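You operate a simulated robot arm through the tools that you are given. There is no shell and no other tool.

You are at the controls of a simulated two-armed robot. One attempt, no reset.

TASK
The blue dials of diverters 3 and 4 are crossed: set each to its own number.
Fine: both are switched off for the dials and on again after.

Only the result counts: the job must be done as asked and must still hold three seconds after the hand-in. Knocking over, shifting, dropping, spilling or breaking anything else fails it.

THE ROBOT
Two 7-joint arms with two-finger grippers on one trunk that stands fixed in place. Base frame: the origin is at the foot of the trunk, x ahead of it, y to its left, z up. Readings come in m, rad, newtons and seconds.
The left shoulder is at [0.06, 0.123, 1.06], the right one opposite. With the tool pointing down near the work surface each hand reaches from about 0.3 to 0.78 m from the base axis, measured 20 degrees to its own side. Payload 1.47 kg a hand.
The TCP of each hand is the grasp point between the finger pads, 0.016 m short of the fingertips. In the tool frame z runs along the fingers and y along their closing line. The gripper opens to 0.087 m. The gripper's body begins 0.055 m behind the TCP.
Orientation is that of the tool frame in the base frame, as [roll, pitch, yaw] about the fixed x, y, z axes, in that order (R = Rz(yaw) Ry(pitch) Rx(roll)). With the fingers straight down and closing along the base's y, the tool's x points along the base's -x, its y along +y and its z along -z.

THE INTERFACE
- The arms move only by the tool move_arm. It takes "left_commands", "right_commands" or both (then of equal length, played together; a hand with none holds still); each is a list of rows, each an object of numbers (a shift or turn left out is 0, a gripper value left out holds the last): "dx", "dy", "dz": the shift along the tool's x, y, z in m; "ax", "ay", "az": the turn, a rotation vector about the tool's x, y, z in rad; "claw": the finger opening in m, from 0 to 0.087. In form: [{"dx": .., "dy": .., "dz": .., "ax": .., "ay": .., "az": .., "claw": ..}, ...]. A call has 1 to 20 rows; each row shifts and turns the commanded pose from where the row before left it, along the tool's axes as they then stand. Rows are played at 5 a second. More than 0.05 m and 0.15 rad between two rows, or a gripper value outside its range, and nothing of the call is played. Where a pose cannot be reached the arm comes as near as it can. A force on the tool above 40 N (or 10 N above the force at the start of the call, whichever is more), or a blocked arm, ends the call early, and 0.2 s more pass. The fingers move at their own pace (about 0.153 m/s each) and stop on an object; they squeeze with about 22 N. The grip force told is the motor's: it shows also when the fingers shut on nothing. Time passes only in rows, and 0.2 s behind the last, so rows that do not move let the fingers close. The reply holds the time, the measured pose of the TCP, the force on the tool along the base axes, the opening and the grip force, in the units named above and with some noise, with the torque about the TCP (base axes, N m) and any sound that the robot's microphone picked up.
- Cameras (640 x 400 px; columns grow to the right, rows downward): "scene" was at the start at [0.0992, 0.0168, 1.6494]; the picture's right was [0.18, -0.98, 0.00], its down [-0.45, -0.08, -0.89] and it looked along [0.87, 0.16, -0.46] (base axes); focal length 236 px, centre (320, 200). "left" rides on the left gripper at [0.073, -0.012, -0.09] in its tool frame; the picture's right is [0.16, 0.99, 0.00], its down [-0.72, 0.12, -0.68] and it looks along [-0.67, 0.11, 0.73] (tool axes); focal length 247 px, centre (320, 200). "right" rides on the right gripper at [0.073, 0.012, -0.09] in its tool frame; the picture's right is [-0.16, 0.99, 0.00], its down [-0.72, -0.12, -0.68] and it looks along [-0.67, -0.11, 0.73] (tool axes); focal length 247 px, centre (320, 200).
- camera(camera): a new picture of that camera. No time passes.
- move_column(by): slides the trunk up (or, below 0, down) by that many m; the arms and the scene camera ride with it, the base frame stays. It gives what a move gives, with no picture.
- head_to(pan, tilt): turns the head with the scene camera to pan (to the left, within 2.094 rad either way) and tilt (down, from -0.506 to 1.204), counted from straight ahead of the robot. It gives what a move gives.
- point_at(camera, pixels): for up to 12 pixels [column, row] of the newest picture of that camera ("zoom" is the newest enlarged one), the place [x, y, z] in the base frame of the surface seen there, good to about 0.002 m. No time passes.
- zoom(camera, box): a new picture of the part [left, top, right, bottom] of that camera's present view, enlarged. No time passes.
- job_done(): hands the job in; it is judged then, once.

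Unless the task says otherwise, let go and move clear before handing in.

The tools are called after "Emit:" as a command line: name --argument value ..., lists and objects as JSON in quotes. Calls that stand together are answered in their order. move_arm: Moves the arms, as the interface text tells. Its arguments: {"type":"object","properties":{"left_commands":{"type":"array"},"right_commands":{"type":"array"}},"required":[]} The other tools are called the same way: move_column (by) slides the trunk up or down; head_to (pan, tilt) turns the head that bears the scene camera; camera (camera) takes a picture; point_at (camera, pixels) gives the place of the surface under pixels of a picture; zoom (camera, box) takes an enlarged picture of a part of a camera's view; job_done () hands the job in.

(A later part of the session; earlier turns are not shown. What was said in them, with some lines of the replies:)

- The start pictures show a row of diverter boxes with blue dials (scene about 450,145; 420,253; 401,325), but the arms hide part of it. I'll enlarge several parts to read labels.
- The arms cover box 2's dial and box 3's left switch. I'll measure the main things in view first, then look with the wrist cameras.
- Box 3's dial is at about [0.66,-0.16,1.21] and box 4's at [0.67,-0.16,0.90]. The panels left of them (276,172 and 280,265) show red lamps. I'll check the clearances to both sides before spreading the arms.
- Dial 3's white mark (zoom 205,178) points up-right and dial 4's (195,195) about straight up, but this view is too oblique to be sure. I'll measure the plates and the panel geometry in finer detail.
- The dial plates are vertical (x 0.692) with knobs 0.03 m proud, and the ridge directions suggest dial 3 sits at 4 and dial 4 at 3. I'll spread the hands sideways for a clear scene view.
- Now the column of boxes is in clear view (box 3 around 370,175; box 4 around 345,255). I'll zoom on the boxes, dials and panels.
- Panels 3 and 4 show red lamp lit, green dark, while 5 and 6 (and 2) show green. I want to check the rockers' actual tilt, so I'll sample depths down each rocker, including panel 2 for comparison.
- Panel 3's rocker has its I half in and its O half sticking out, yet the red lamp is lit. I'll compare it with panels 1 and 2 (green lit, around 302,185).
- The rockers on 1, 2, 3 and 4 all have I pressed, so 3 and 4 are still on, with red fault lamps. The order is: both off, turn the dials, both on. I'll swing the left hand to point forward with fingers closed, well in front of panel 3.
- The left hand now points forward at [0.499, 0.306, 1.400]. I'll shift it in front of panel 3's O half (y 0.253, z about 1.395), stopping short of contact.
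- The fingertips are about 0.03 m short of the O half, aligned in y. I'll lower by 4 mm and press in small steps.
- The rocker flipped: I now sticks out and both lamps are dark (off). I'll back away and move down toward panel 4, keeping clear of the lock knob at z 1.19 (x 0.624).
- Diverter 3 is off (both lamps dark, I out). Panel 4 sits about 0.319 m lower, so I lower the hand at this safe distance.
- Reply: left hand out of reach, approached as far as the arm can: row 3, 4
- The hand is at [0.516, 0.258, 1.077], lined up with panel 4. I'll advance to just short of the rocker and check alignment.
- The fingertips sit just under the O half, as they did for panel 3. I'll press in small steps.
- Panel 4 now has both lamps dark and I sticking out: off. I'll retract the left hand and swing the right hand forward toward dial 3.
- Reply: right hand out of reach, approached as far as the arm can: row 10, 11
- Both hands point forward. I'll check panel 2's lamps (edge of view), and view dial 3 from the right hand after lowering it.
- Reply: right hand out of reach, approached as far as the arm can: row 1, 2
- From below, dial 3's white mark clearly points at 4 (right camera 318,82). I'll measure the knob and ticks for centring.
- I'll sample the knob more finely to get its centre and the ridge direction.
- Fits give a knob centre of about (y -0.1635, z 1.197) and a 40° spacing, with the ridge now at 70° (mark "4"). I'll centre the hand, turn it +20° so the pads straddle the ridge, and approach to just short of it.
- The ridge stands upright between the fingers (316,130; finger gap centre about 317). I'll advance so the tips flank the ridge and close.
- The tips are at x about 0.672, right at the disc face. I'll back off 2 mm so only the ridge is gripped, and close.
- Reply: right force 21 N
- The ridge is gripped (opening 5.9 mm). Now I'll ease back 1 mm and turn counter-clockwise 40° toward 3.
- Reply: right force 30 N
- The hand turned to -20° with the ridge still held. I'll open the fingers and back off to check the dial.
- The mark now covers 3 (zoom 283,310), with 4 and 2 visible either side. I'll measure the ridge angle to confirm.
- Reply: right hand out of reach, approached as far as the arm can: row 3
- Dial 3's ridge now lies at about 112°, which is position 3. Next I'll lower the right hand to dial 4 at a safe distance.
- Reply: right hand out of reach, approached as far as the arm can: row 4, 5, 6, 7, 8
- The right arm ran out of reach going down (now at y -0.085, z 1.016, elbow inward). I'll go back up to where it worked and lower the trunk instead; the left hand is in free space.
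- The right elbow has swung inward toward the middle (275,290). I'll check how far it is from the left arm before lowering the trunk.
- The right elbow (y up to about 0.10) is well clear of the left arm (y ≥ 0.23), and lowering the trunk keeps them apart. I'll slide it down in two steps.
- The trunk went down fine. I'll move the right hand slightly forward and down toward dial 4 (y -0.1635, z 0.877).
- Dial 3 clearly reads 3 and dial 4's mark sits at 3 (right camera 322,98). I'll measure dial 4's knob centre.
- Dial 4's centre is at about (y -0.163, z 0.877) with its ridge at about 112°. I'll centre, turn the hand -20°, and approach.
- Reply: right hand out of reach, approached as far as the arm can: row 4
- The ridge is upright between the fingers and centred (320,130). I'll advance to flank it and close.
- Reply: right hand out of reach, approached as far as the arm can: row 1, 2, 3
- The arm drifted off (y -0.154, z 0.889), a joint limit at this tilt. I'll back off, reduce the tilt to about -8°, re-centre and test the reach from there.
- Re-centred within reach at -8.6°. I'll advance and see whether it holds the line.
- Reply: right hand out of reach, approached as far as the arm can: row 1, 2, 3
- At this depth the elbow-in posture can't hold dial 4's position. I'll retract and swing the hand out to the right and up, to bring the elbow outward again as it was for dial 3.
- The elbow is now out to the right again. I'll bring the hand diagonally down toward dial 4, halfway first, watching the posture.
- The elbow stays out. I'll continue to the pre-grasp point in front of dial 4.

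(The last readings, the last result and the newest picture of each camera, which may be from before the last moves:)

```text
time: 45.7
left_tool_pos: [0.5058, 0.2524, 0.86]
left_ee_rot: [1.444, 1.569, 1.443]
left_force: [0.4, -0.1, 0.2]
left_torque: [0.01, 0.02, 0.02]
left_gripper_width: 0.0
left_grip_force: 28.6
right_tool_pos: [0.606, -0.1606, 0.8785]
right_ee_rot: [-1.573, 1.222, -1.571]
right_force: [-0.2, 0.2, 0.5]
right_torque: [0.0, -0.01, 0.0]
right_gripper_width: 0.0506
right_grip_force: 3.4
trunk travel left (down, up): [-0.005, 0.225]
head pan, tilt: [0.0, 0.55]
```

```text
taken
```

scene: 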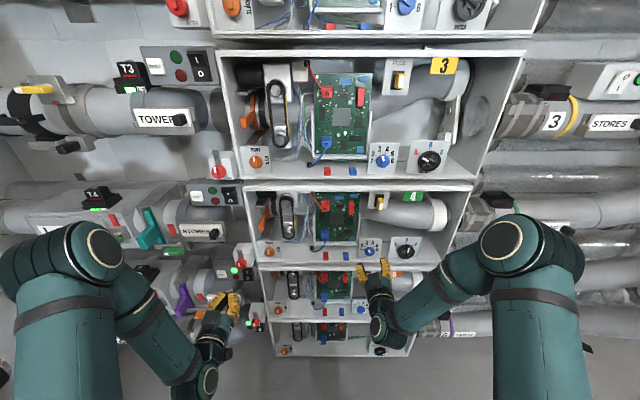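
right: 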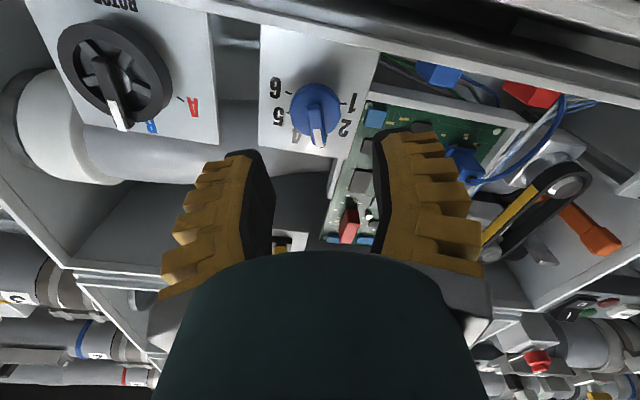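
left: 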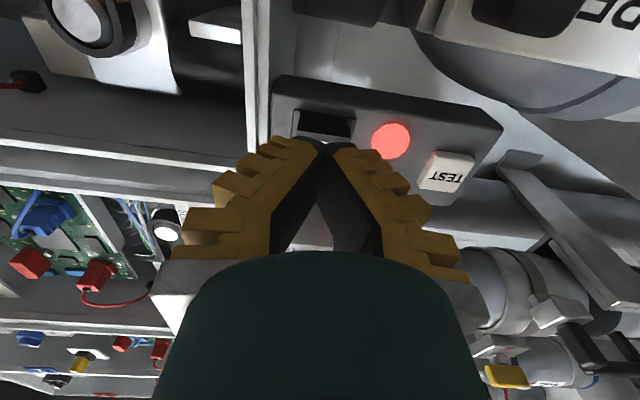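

With the elbow out, the pose is reached at -20° and the ridge is upright (317,130). I'll make a small correction and advance.

Emit:
move_arm --right_commands '[{"dx": 0.0024, "dy": -0.0023, "dz": 0.02}, {"dz": 0.015}, {"dz": 0.0115}, {}]'

Emit:
camera --camera "right"

```text
time: 46.7
left_tool_pos: [0.5075, 0.2526, 0.8604]
left_ee_rot: [-1.277, 1.571, -1.275]
left_force: [-0.5, 0.8, -0.3]
left_torque: [0.01, 0.01, 0.02]
left_gripper_width: 0.0
left_grip_force: 28.5
right_tool_pos: [0.6514, -0.1649, 0.8768]
right_ee_rot: [-1.573, 1.222, -1.572]
right_force: [0.0, 0.0, 1.4]
right_torque: [0.01, 0.01, 0.03]
right_gripper_width: 0.0506
right_grip_force: 3.5
trunk travel left (down, up): [-0.005, 0.225]
head pan, tilt: [0.0, 0.55]
```

```text
taken
```

right: 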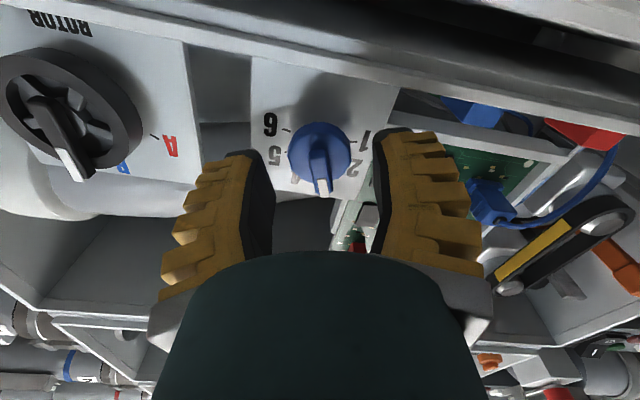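

Aligned. I'll advance 2 mm and close on the ridge.

Emit:
move_arm --right_commands '[{"dz": 0.0025}, {"claw": 0.02}, {"claw": 0.0}, {}, {}]'

Emit:
camera --camera "right"

```text
time: 47.9
left_tool_pos: [0.5059, 0.253, 0.8603]
left_ee_rot: [0.284, 1.568, 0.285]
left_force: [0.0, -0.3, -0.6]
left_torque: [0.02, -0.02, 0.01]
left_gripper_width: 0.0
left_grip_force: 28.1
right_tool_pos: [0.6519, -0.1651, 0.8751]
right_ee_rot: [-1.575, 1.221, -1.576]
right_force: [-23.6, 0.0, -3.6]
right_torque: [-0.02, 0.21, -0.04]
right_gripper_width: 0.0061
right_grip_force: 30.3
trunk travel left (down, up): [-0.005, 0.225]
head pan, tilt: [0.0, 0.55]
```

```text
taken
```

right: 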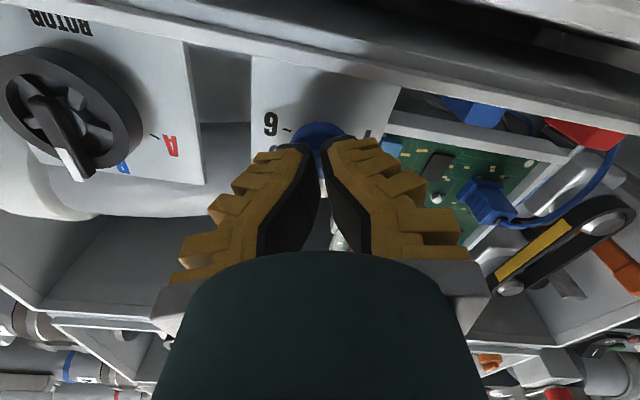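

The ridge is held (6.1 mm). I'll ease back 1.5 mm and turn clockwise 40° toward 4.

Emit:
move_arm --right_commands '[{"dz": -0.0015}, {"az": 0.1}, {"az": 0.12}, {"az": 0.12}, {"az": 0.12}, {"az": 0.12}, {"az": 0.12}, {}, {}]'

Emit:
camera --camera "right"

```text
time: 49.9
left_tool_pos: [0.5068, 0.2537, 0.8606]
left_ee_rot: [-2.527, 1.571, -2.527]
left_force: [-0.1, 0.3, -0.2]
left_torque: [-0.01, 0.0, 0.02]
left_gripper_width: 0.0
left_grip_force: 28.2
right_tool_pos: [0.6512, -0.1662, 0.8761]
right_ee_rot: [1.57, 1.218, 1.57]
right_force: [-11.1, -0.7, -1.8]
right_torque: [-0.01, 0.04, -0.02]
right_gripper_width: 0.0061
right_grip_force: 28.0
trunk travel left (down, up): [-0.005, 0.225]
head pan, tilt: [0.0, 0.55]
```

```text
taken
```

right: 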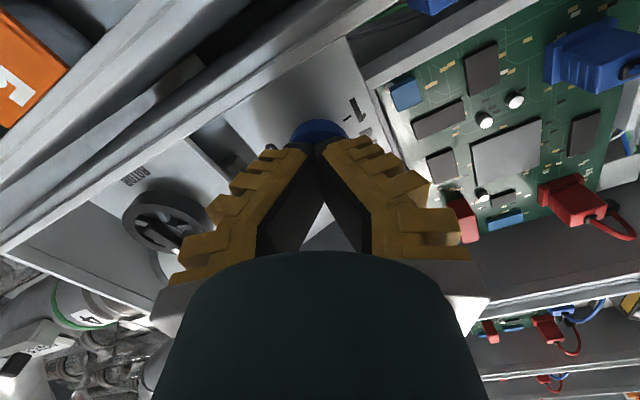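

Turned to +20° with the ridge still held. I'll release, back off and look.

Emit:
move_arm --right_commands '[{"claw": 0.045}, {}, {"dz": -0.02}, {"dz": -0.03}, {}]'

Emit:
zoom --camera "right" --box '[240, 60, 400, 170]'

Emit:
zoom --camera "scene" --box '[330, 130, 460, 290]'

```text
time: 51.1
left_tool_pos: [0.5067, 0.2533, 0.86]
left_ee_rot: [-1.468, 1.57, -1.469]
left_force: [0.9, 0.3, 0.5]
left_torque: [0.0, 0.0, 0.02]
left_gripper_width: 0.0
left_grip_force: 27.8
right_tool_pos: [0.5995, -0.1676, 0.8727]
right_ee_rot: [1.571, 1.219, 1.572]
right_force: [0.6, 0.7, -0.1]
right_torque: [-0.02, 0.0, 0.0]
right_gripper_width: 0.0505
right_grip_force: 3.6
trunk travel left (down, up): [-0.005, 0.225]
head pan, tilt: [0.0, 0.55]
```

```text
3.64 times, centred on (320, 115) of right
```

zoom: 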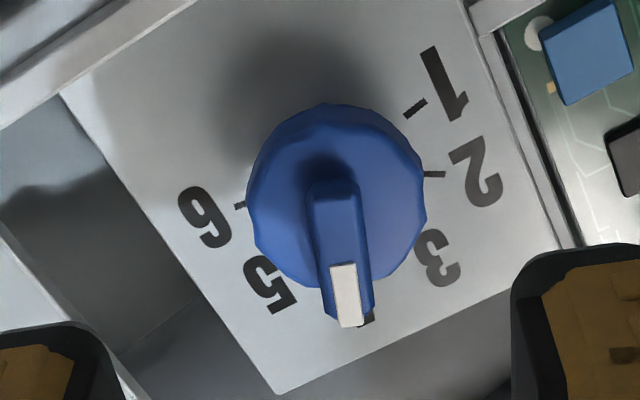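

```text
2.50 times, centred on (395, 210) of scene
```

zoom: 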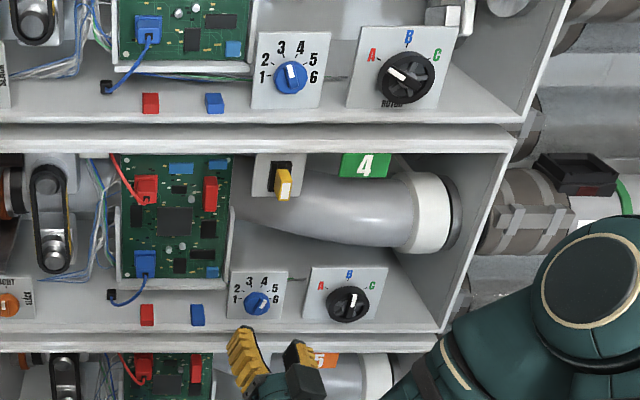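

Dial 4's mark now covers 4 (5 and 3 visible either side), and dial 3 still reads 3. I'll draw the right hand away up and to the right, then raise the trunk for the switches.

Emit:
move_arm --right_commands '[{"dz": -0.03}, {"dx": -0.042, "dy": -0.01}, {"dx": -0.042, "dy": -0.01}, {"dx": -0.042, "dy": -0.02}, {"dx": -0.03, "dy": -0.035}, {"dx": -0.02, "dy": -0.04}, {"dx": -0.01, "dy": -0.04}, {}]'

Emit:
move_column --by 0.21

Emit:
camera --camera "scene"

Emit:
camera --camera "left"

```text
time: 52.9
left_tool_pos: [0.5074, 0.254, 0.8598]
left_ee_rot: [1.838, 1.57, 1.838]
left_force: [-0.1, 0.1, 0.0]
left_torque: [0.0, 0.02, 0.0]
left_gripper_width: 0.0
left_grip_force: 28.8
right_tool_pos: [0.5727, -0.3765, 0.9926]
right_ee_rot: [1.573, 1.219, 1.574]
right_force: [-0.1, 0.0, -0.3]
right_torque: [-0.02, -0.03, -0.01]
right_gripper_width: 0.0502
right_grip_force: 3.6
trunk travel left (down, up): [-0.005, 0.225]
head pan, tilt: [0.0, 0.55]
```

```text
time: 55.1
left_tool_pos: [0.5082, 0.2532, 1.0692]
left_ee_rot: [-0.97, 1.57, -0.97]
left_force: [-0.3, 0.4, -0.8]
left_torque: [0.02, 0.0, -0.02]
left_gripper_width: 0.0
left_grip_force: 27.9
right_tool_pos: [0.5732, -0.3755, 1.2027]
right_ee_rot: [1.574, 1.22, 1.571]
right_force: [0.6, 0.5, 0.0]
right_torque: [0.02, 0.03, -0.03]
right_gripper_width: 0.0504
right_grip_force: 3.9
trunk travel left (down, up): [-0.215, 0.015]
head pan, tilt: [0.0, 0.55]
```

```text
taken
```

scene: 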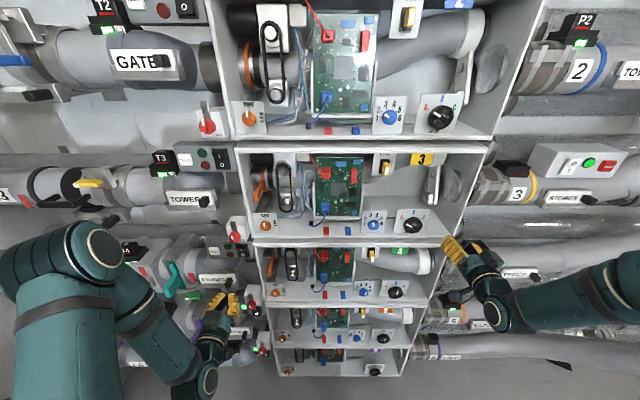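

```text
taken
```

left: 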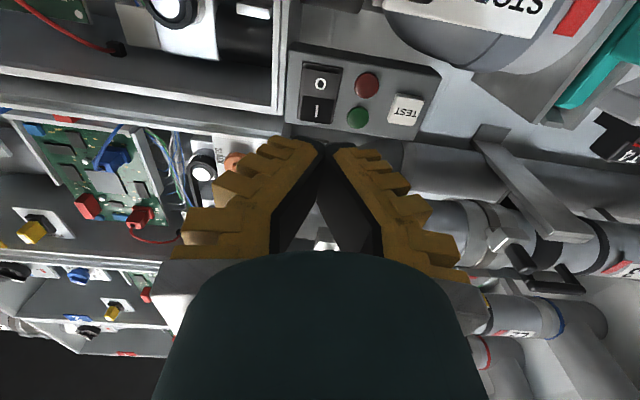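

Both dials are set; panel 4 is dark with I out. I'll measure panel 4's rocker and the lock box above it before pressing I.

Emit:
point_at --camera "left" --pixels '[[318, 72], [320, 84], [319, 97], [318, 110], [317, 120], [336, 97], [302, 97], [290, 125]]'

Emit:
zoom --camera "scene" --box '[205, 210, 275, 260]'

Emit:
point_at --camera "zoom" --pixels '[[290, 185], [280, 225], [330, 230], [340, 245], [300, 245], [230, 265], [275, 100], [310, 290], [310, 320], [310, 350]]'

```text
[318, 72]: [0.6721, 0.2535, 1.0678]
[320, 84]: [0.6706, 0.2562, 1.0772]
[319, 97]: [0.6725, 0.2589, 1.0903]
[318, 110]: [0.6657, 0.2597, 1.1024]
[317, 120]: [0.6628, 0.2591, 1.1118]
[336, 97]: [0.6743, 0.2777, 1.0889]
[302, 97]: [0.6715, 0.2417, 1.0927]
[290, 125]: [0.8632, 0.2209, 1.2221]
```

```text
8.00 times, centred on (240, 235) of scene
```

zoom: 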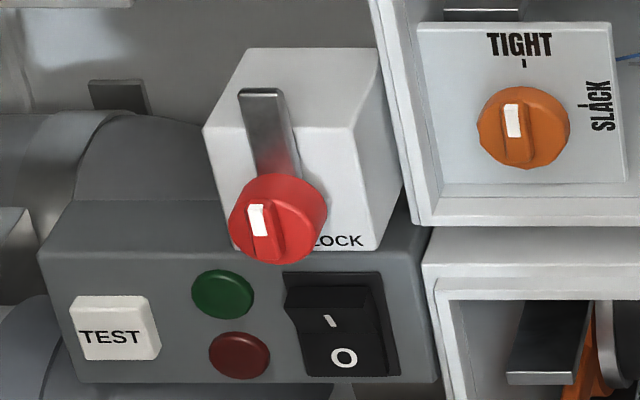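

```text
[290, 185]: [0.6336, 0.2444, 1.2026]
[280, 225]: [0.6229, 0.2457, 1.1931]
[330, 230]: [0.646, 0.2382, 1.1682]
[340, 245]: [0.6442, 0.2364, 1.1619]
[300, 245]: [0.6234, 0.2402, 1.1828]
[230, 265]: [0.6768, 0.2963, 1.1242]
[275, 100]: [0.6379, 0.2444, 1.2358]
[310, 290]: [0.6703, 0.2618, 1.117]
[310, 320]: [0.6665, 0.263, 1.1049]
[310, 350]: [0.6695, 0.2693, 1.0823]
```

The lock box bottom is at z about 1.16, so fingers centred at z 1.116 (top 1.133) stay clear. I'll move up to the I half of panel 4 and stop short.

Emit:
move_arm --left_commands '[{"dx": -0.024, "dy": 0.002, "dz": 0.02}, {"dx": -0.023, "dz": 0.03}, {"dz": 0.03}, {"dz": 0.03}, {}]'

Emit:
camera --camera "left"

Emit:
zoom --camera "scene" --box '[180, 200, 300, 290]'

```text
time: 56.4
left_tool_pos: [0.6175, 0.2535, 1.1183]
left_ee_rot: [-2.208, 1.57, -2.209]
left_force: [-0.1, -0.6, -0.2]
left_torque: [0.03, 0.03, -0.06]
left_gripper_width: 0.0
left_grip_force: 28.1
right_tool_pos: [0.5721, -0.3745, 1.2035]
right_ee_rot: [1.571, 1.218, 1.57]
right_force: [-0.3, 0.0, 1.0]
right_torque: [0.0, 0.01, -0.01]
right_gripper_width: 0.0504
right_grip_force: 3.9
trunk travel left (down, up): [-0.215, 0.015]
head pan, tilt: [0.0, 0.55]
```

```text
taken
```

left: 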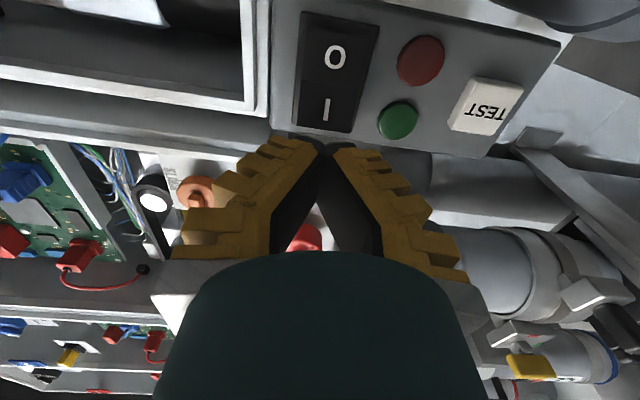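

```text
4.44 times, centred on (240, 245) of scene
```

zoom: 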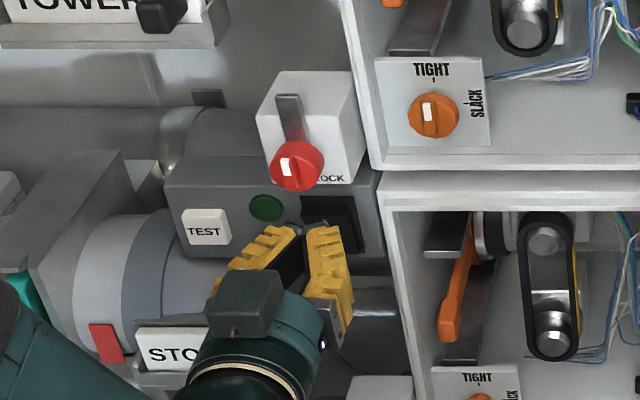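

Aligned with the I half below the lock box. Pressing in small steps.

Emit:
move_arm --left_commands '[{"dx": 0.002, "dy": 0.002, "dz": 0.012}, {"dz": 0.012}, {"dz": 0.005}, {"dz": 0.004}, {"dz": 0.004}, {"dz": 0.003}, {}]'

Emit:
camera --camera "left"

Emit:
zoom --camera "scene" --box '[180, 200, 300, 290]'

```text
time: 58.0
left_tool_pos: [0.6564, 0.258, 1.1147]
left_ee_rot: [-0.439, 1.571, -0.441]
left_force: [-0.6, -1.2, 0.4]
left_torque: [-0.01, 0.0, -0.01]
left_gripper_width: 0.0
left_grip_force: 27.9
right_tool_pos: [0.5719, -0.3761, 1.2032]
right_ee_rot: [1.572, 1.22, 1.573]
right_force: [-0.6, -0.1, 0.4]
right_torque: [-0.02, -0.01, -0.02]
right_gripper_width: 0.0502
right_grip_force: 4.2
trunk travel left (down, up): [-0.215, 0.015]
head pan, tilt: [0.0, 0.55]
```

```text
taken
```

left: 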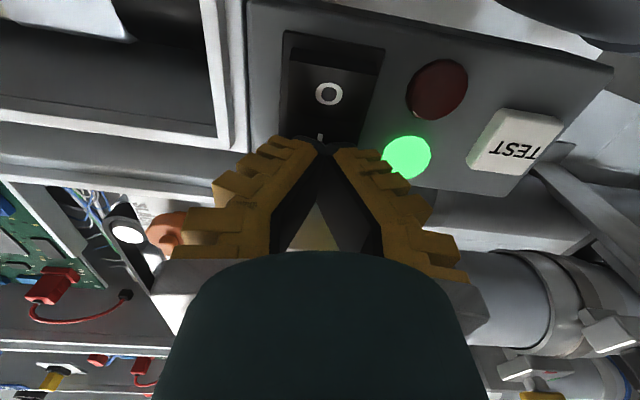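

```text
4.44 times, centred on (240, 245) of scene
```

zoom: 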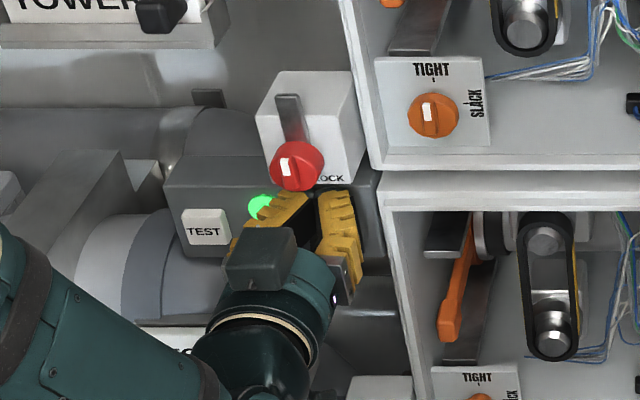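

Diverter 4's lamp is green. I'll back straight out and rise to panel 3.

Emit:
move_arm --left_commands '[{"dz": -0.02}, {"dz": -0.03}, {"dz": -0.04}, {"dz": -0.03}, {"dx": -0.04}, {"dx": -0.04}, {"dx": -0.04}, {"dx": -0.04}, {"dx": -0.04}, {"dx": -0.04}, {"dx": -0.04}, {"dx": -0.039, "dy": -0.003}, {}]'

Emit:
camera --camera "left"

Emit:
camera --camera "scene"

```text
time: 60.8
left_tool_pos: [0.5371, 0.2542, 1.4329]
left_ee_rot: [-0.647, 1.57, -0.646]
left_force: [0.2, 1.5, 0.4]
left_torque: [-0.02, 0.05, -0.03]
left_gripper_width: 0.0
left_grip_force: 28.5
right_tool_pos: [0.5732, -0.3754, 1.2017]
right_ee_rot: [1.571, 1.219, 1.571]
right_force: [0.7, 0.1, -0.5]
right_torque: [0.03, 0.0, -0.01]
right_gripper_width: 0.0505
right_grip_force: 4.3
trunk travel left (down, up): [-0.215, 0.015]
head pan, tilt: [0.0, 0.55]
```

```text
taken
```

left: 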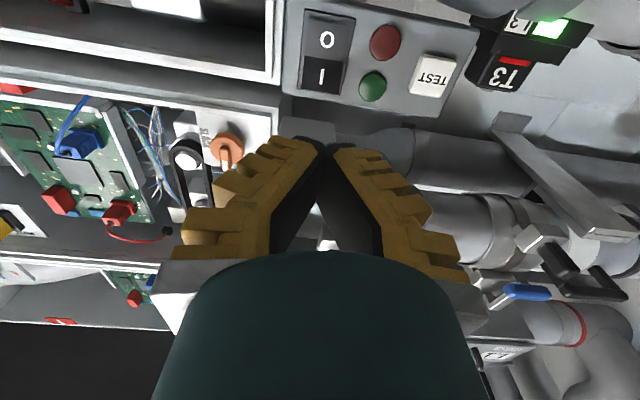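

```text
taken
```

scene: 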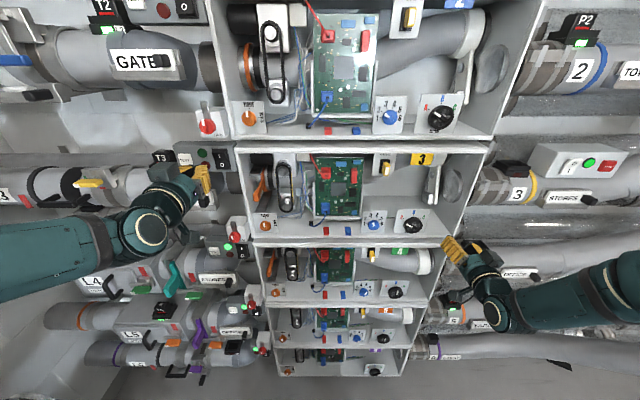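

The hand is in front of panel 3 at [0.537, 0.254, 1.433], and panel 4's lamp stays green. I'll advance to just short of the I half.

Emit:
move_arm --left_commands '[{"dz": 0.03}, {"dz": 0.03}, {"dz": 0.02}, {}]'

Emit:
camera --camera "left"

Emit:
zoom --camera "scene" --box '[150, 90, 270, 190]'

```text
time: 61.8
left_tool_pos: [0.6155, 0.2527, 1.4344]
left_ee_rot: [-2.281, 1.57, -2.28]
left_force: [-0.3, 0.2, -0.9]
left_torque: [-0.01, 0.04, 0.0]
left_gripper_width: 0.0
left_grip_force: 27.5
right_tool_pos: [0.5725, -0.3758, 1.2037]
right_ee_rot: [1.57, 1.219, 1.571]
right_force: [0.0, -0.1, 0.0]
right_torque: [-0.01, 0.0, 0.0]
right_gripper_width: 0.0504
right_grip_force: 3.7
trunk travel left (down, up): [-0.215, 0.015]
head pan, tilt: [0.0, 0.55]
```

```text
taken
```

left: 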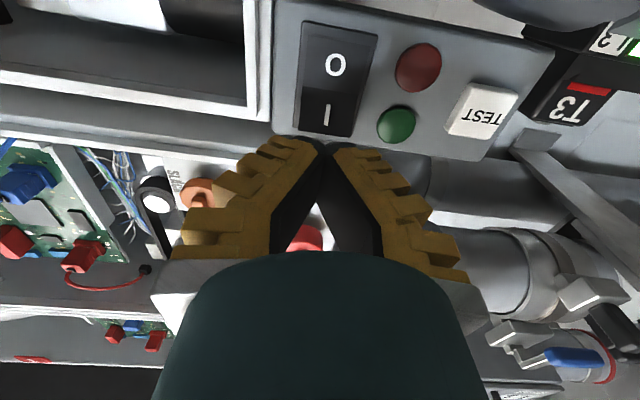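

```text
4.00 times, centred on (210, 140) of scene
```

zoom: 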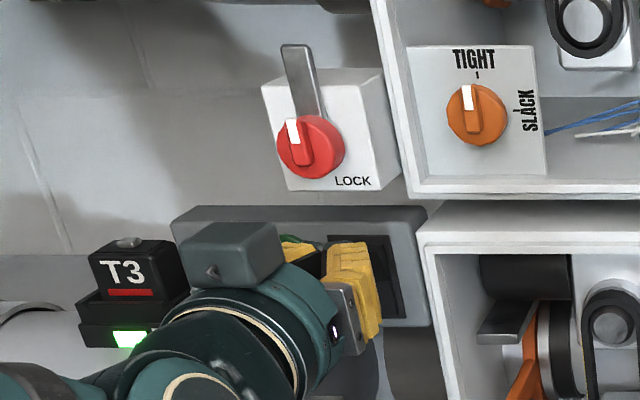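

Same alignment as for panel 4. Pressing I on panel 3 in small steps.

Emit:
move_arm --left_commands '[{"dx": 0.001, "dy": 0.003, "dz": 0.013}, {"dz": 0.013}, {"dz": 0.005}, {"dz": 0.004}, {"dz": 0.004}, {"dz": 0.003}, {}]'

Emit:
camera --camera "left"

```text
time: 63.4
left_tool_pos: [0.658, 0.2574, 1.4318]
left_ee_rot: [-1.018, 1.57, -1.02]
left_force: [-7.7, -1.0, -2.6]
left_torque: [-0.05, 0.1, 0.0]
left_gripper_width: 0.0061
left_grip_force: 28.4
right_tool_pos: [0.5725, -0.3763, 1.204]
right_ee_rot: [1.568, 1.218, 1.569]
right_force: [-0.2, 0.4, 0.2]
right_torque: [0.02, 0.0, 0.03]
right_gripper_width: 0.0504
right_grip_force: 4.4
trunk travel left (down, up): [-0.215, 0.015]
head pan, tilt: [0.0, 0.55]
```

```text
taken
```

left: 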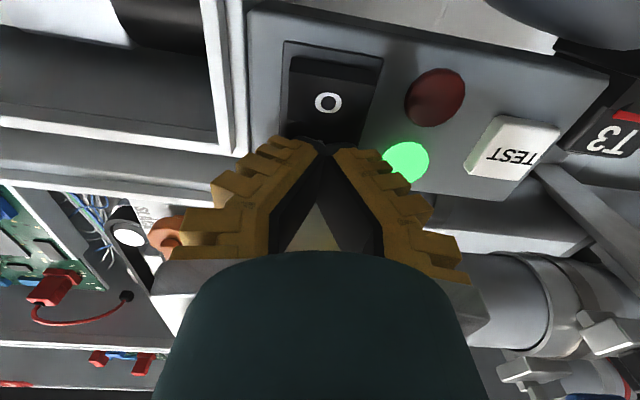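

Diverter 3's lamp is green too. I'll back the left hand straight out and check everything.

Emit:
move_arm --left_commands '[{"dz": -0.015}, {"dz": -0.03}, {"dz": -0.04}, {"dz": -0.04}, {"dy": 0.03, "dx": 0.01}, {"dy": 0.04}, {}]' --right_commands '[{}, {"dz": -0.01, "dy": -0.02}, {"dz": -0.01, "dy": -0.02}, {"dz": -0.01}, {}, {}, {}]'

Emit:
camera --camera "scene"

Emit:
zoom --camera "scene" --box '[140, 90, 280, 260]'

Emit:
zoom --camera "scene" --box '[340, 200, 440, 300]'

Emit:
zoom --camera "scene" --box '[200, 215, 280, 265]'

Emit:
camera --camera "left"

```text
time: 65.0
left_tool_pos: [0.5355, 0.33, 1.4215]
left_ee_rot: [2.801, 1.568, 2.801]
left_force: [0.6, -0.7, -0.6]
left_torque: [0.0, 0.03, -0.02]
left_gripper_width: 0.0
left_grip_force: 28.4
right_tool_pos: [0.5436, -0.4147, 1.1884]
right_ee_rot: [1.576, 1.217, 1.575]
right_force: [0.5, 0.0, 0.0]
right_torque: [-0.01, 0.0, 0.0]
right_gripper_width: 0.0506
right_grip_force: 3.7
trunk travel left (down, up): [-0.215, 0.015]
head pan, tilt: [0.0, 0.55]
```

```text
taken
```

scene: 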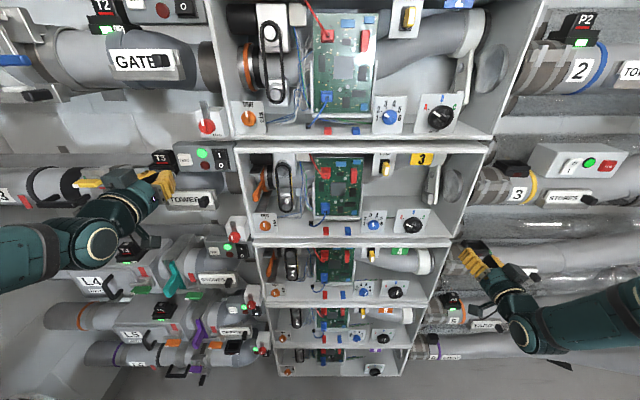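

```text
2.35 times, centred on (210, 175) of scene
```

zoom: 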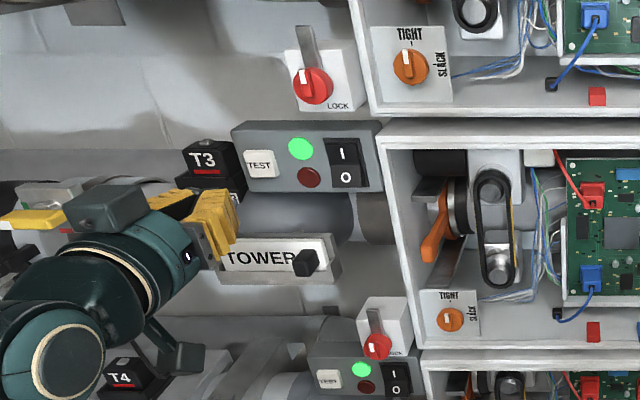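

```text
4.00 times, centred on (390, 250) of scene
```

zoom: 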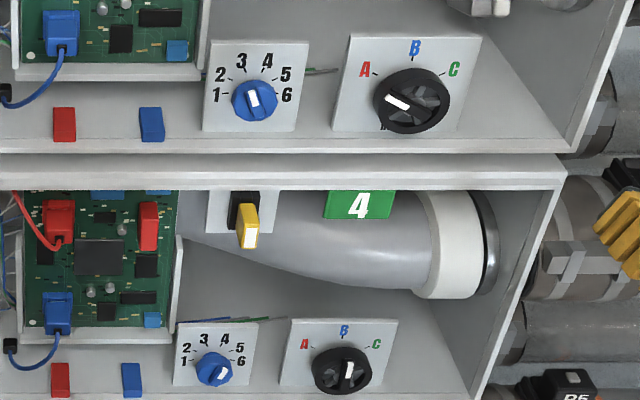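

```text
8.00 times, centred on (240, 240) of scene
```

zoom: 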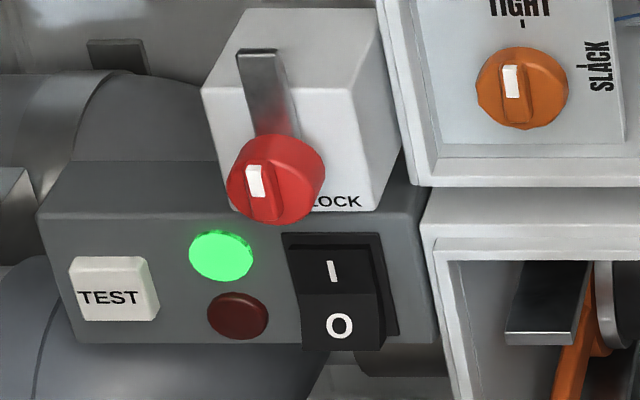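

```text
taken
```

left: 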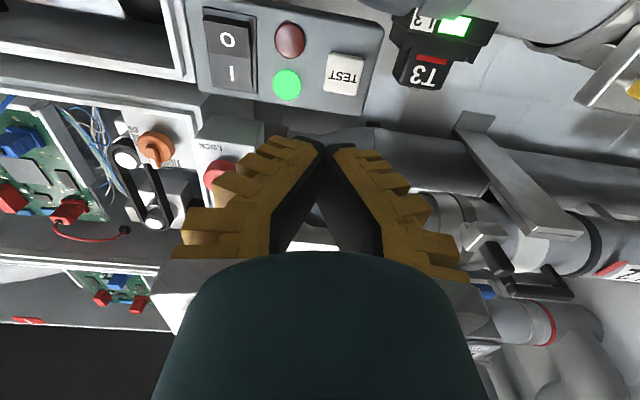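

Dial 3 reads 3 and dial 4 reads 4. Both rockers are on I with green lamps, the rotors and locks look as they did at the start, and both hands are clear. Handing in.

Emit:
job_done

```text
The job is handed in.
```

The blue dials are uncrossed: diverter 3 is now set to 3 and diverter 4 to 4.

- **Switches:** both diverters were still on, with red lamps, when I started. I switched both off, turned the dials, then switched both back on. Both lamps now show green.
- **Everything else:** the rotor dials and lock knobs near my work look the same as before. Both hands were clear of the equipment when I handed in.

The job has been handed in, but no verdict has come back yet.
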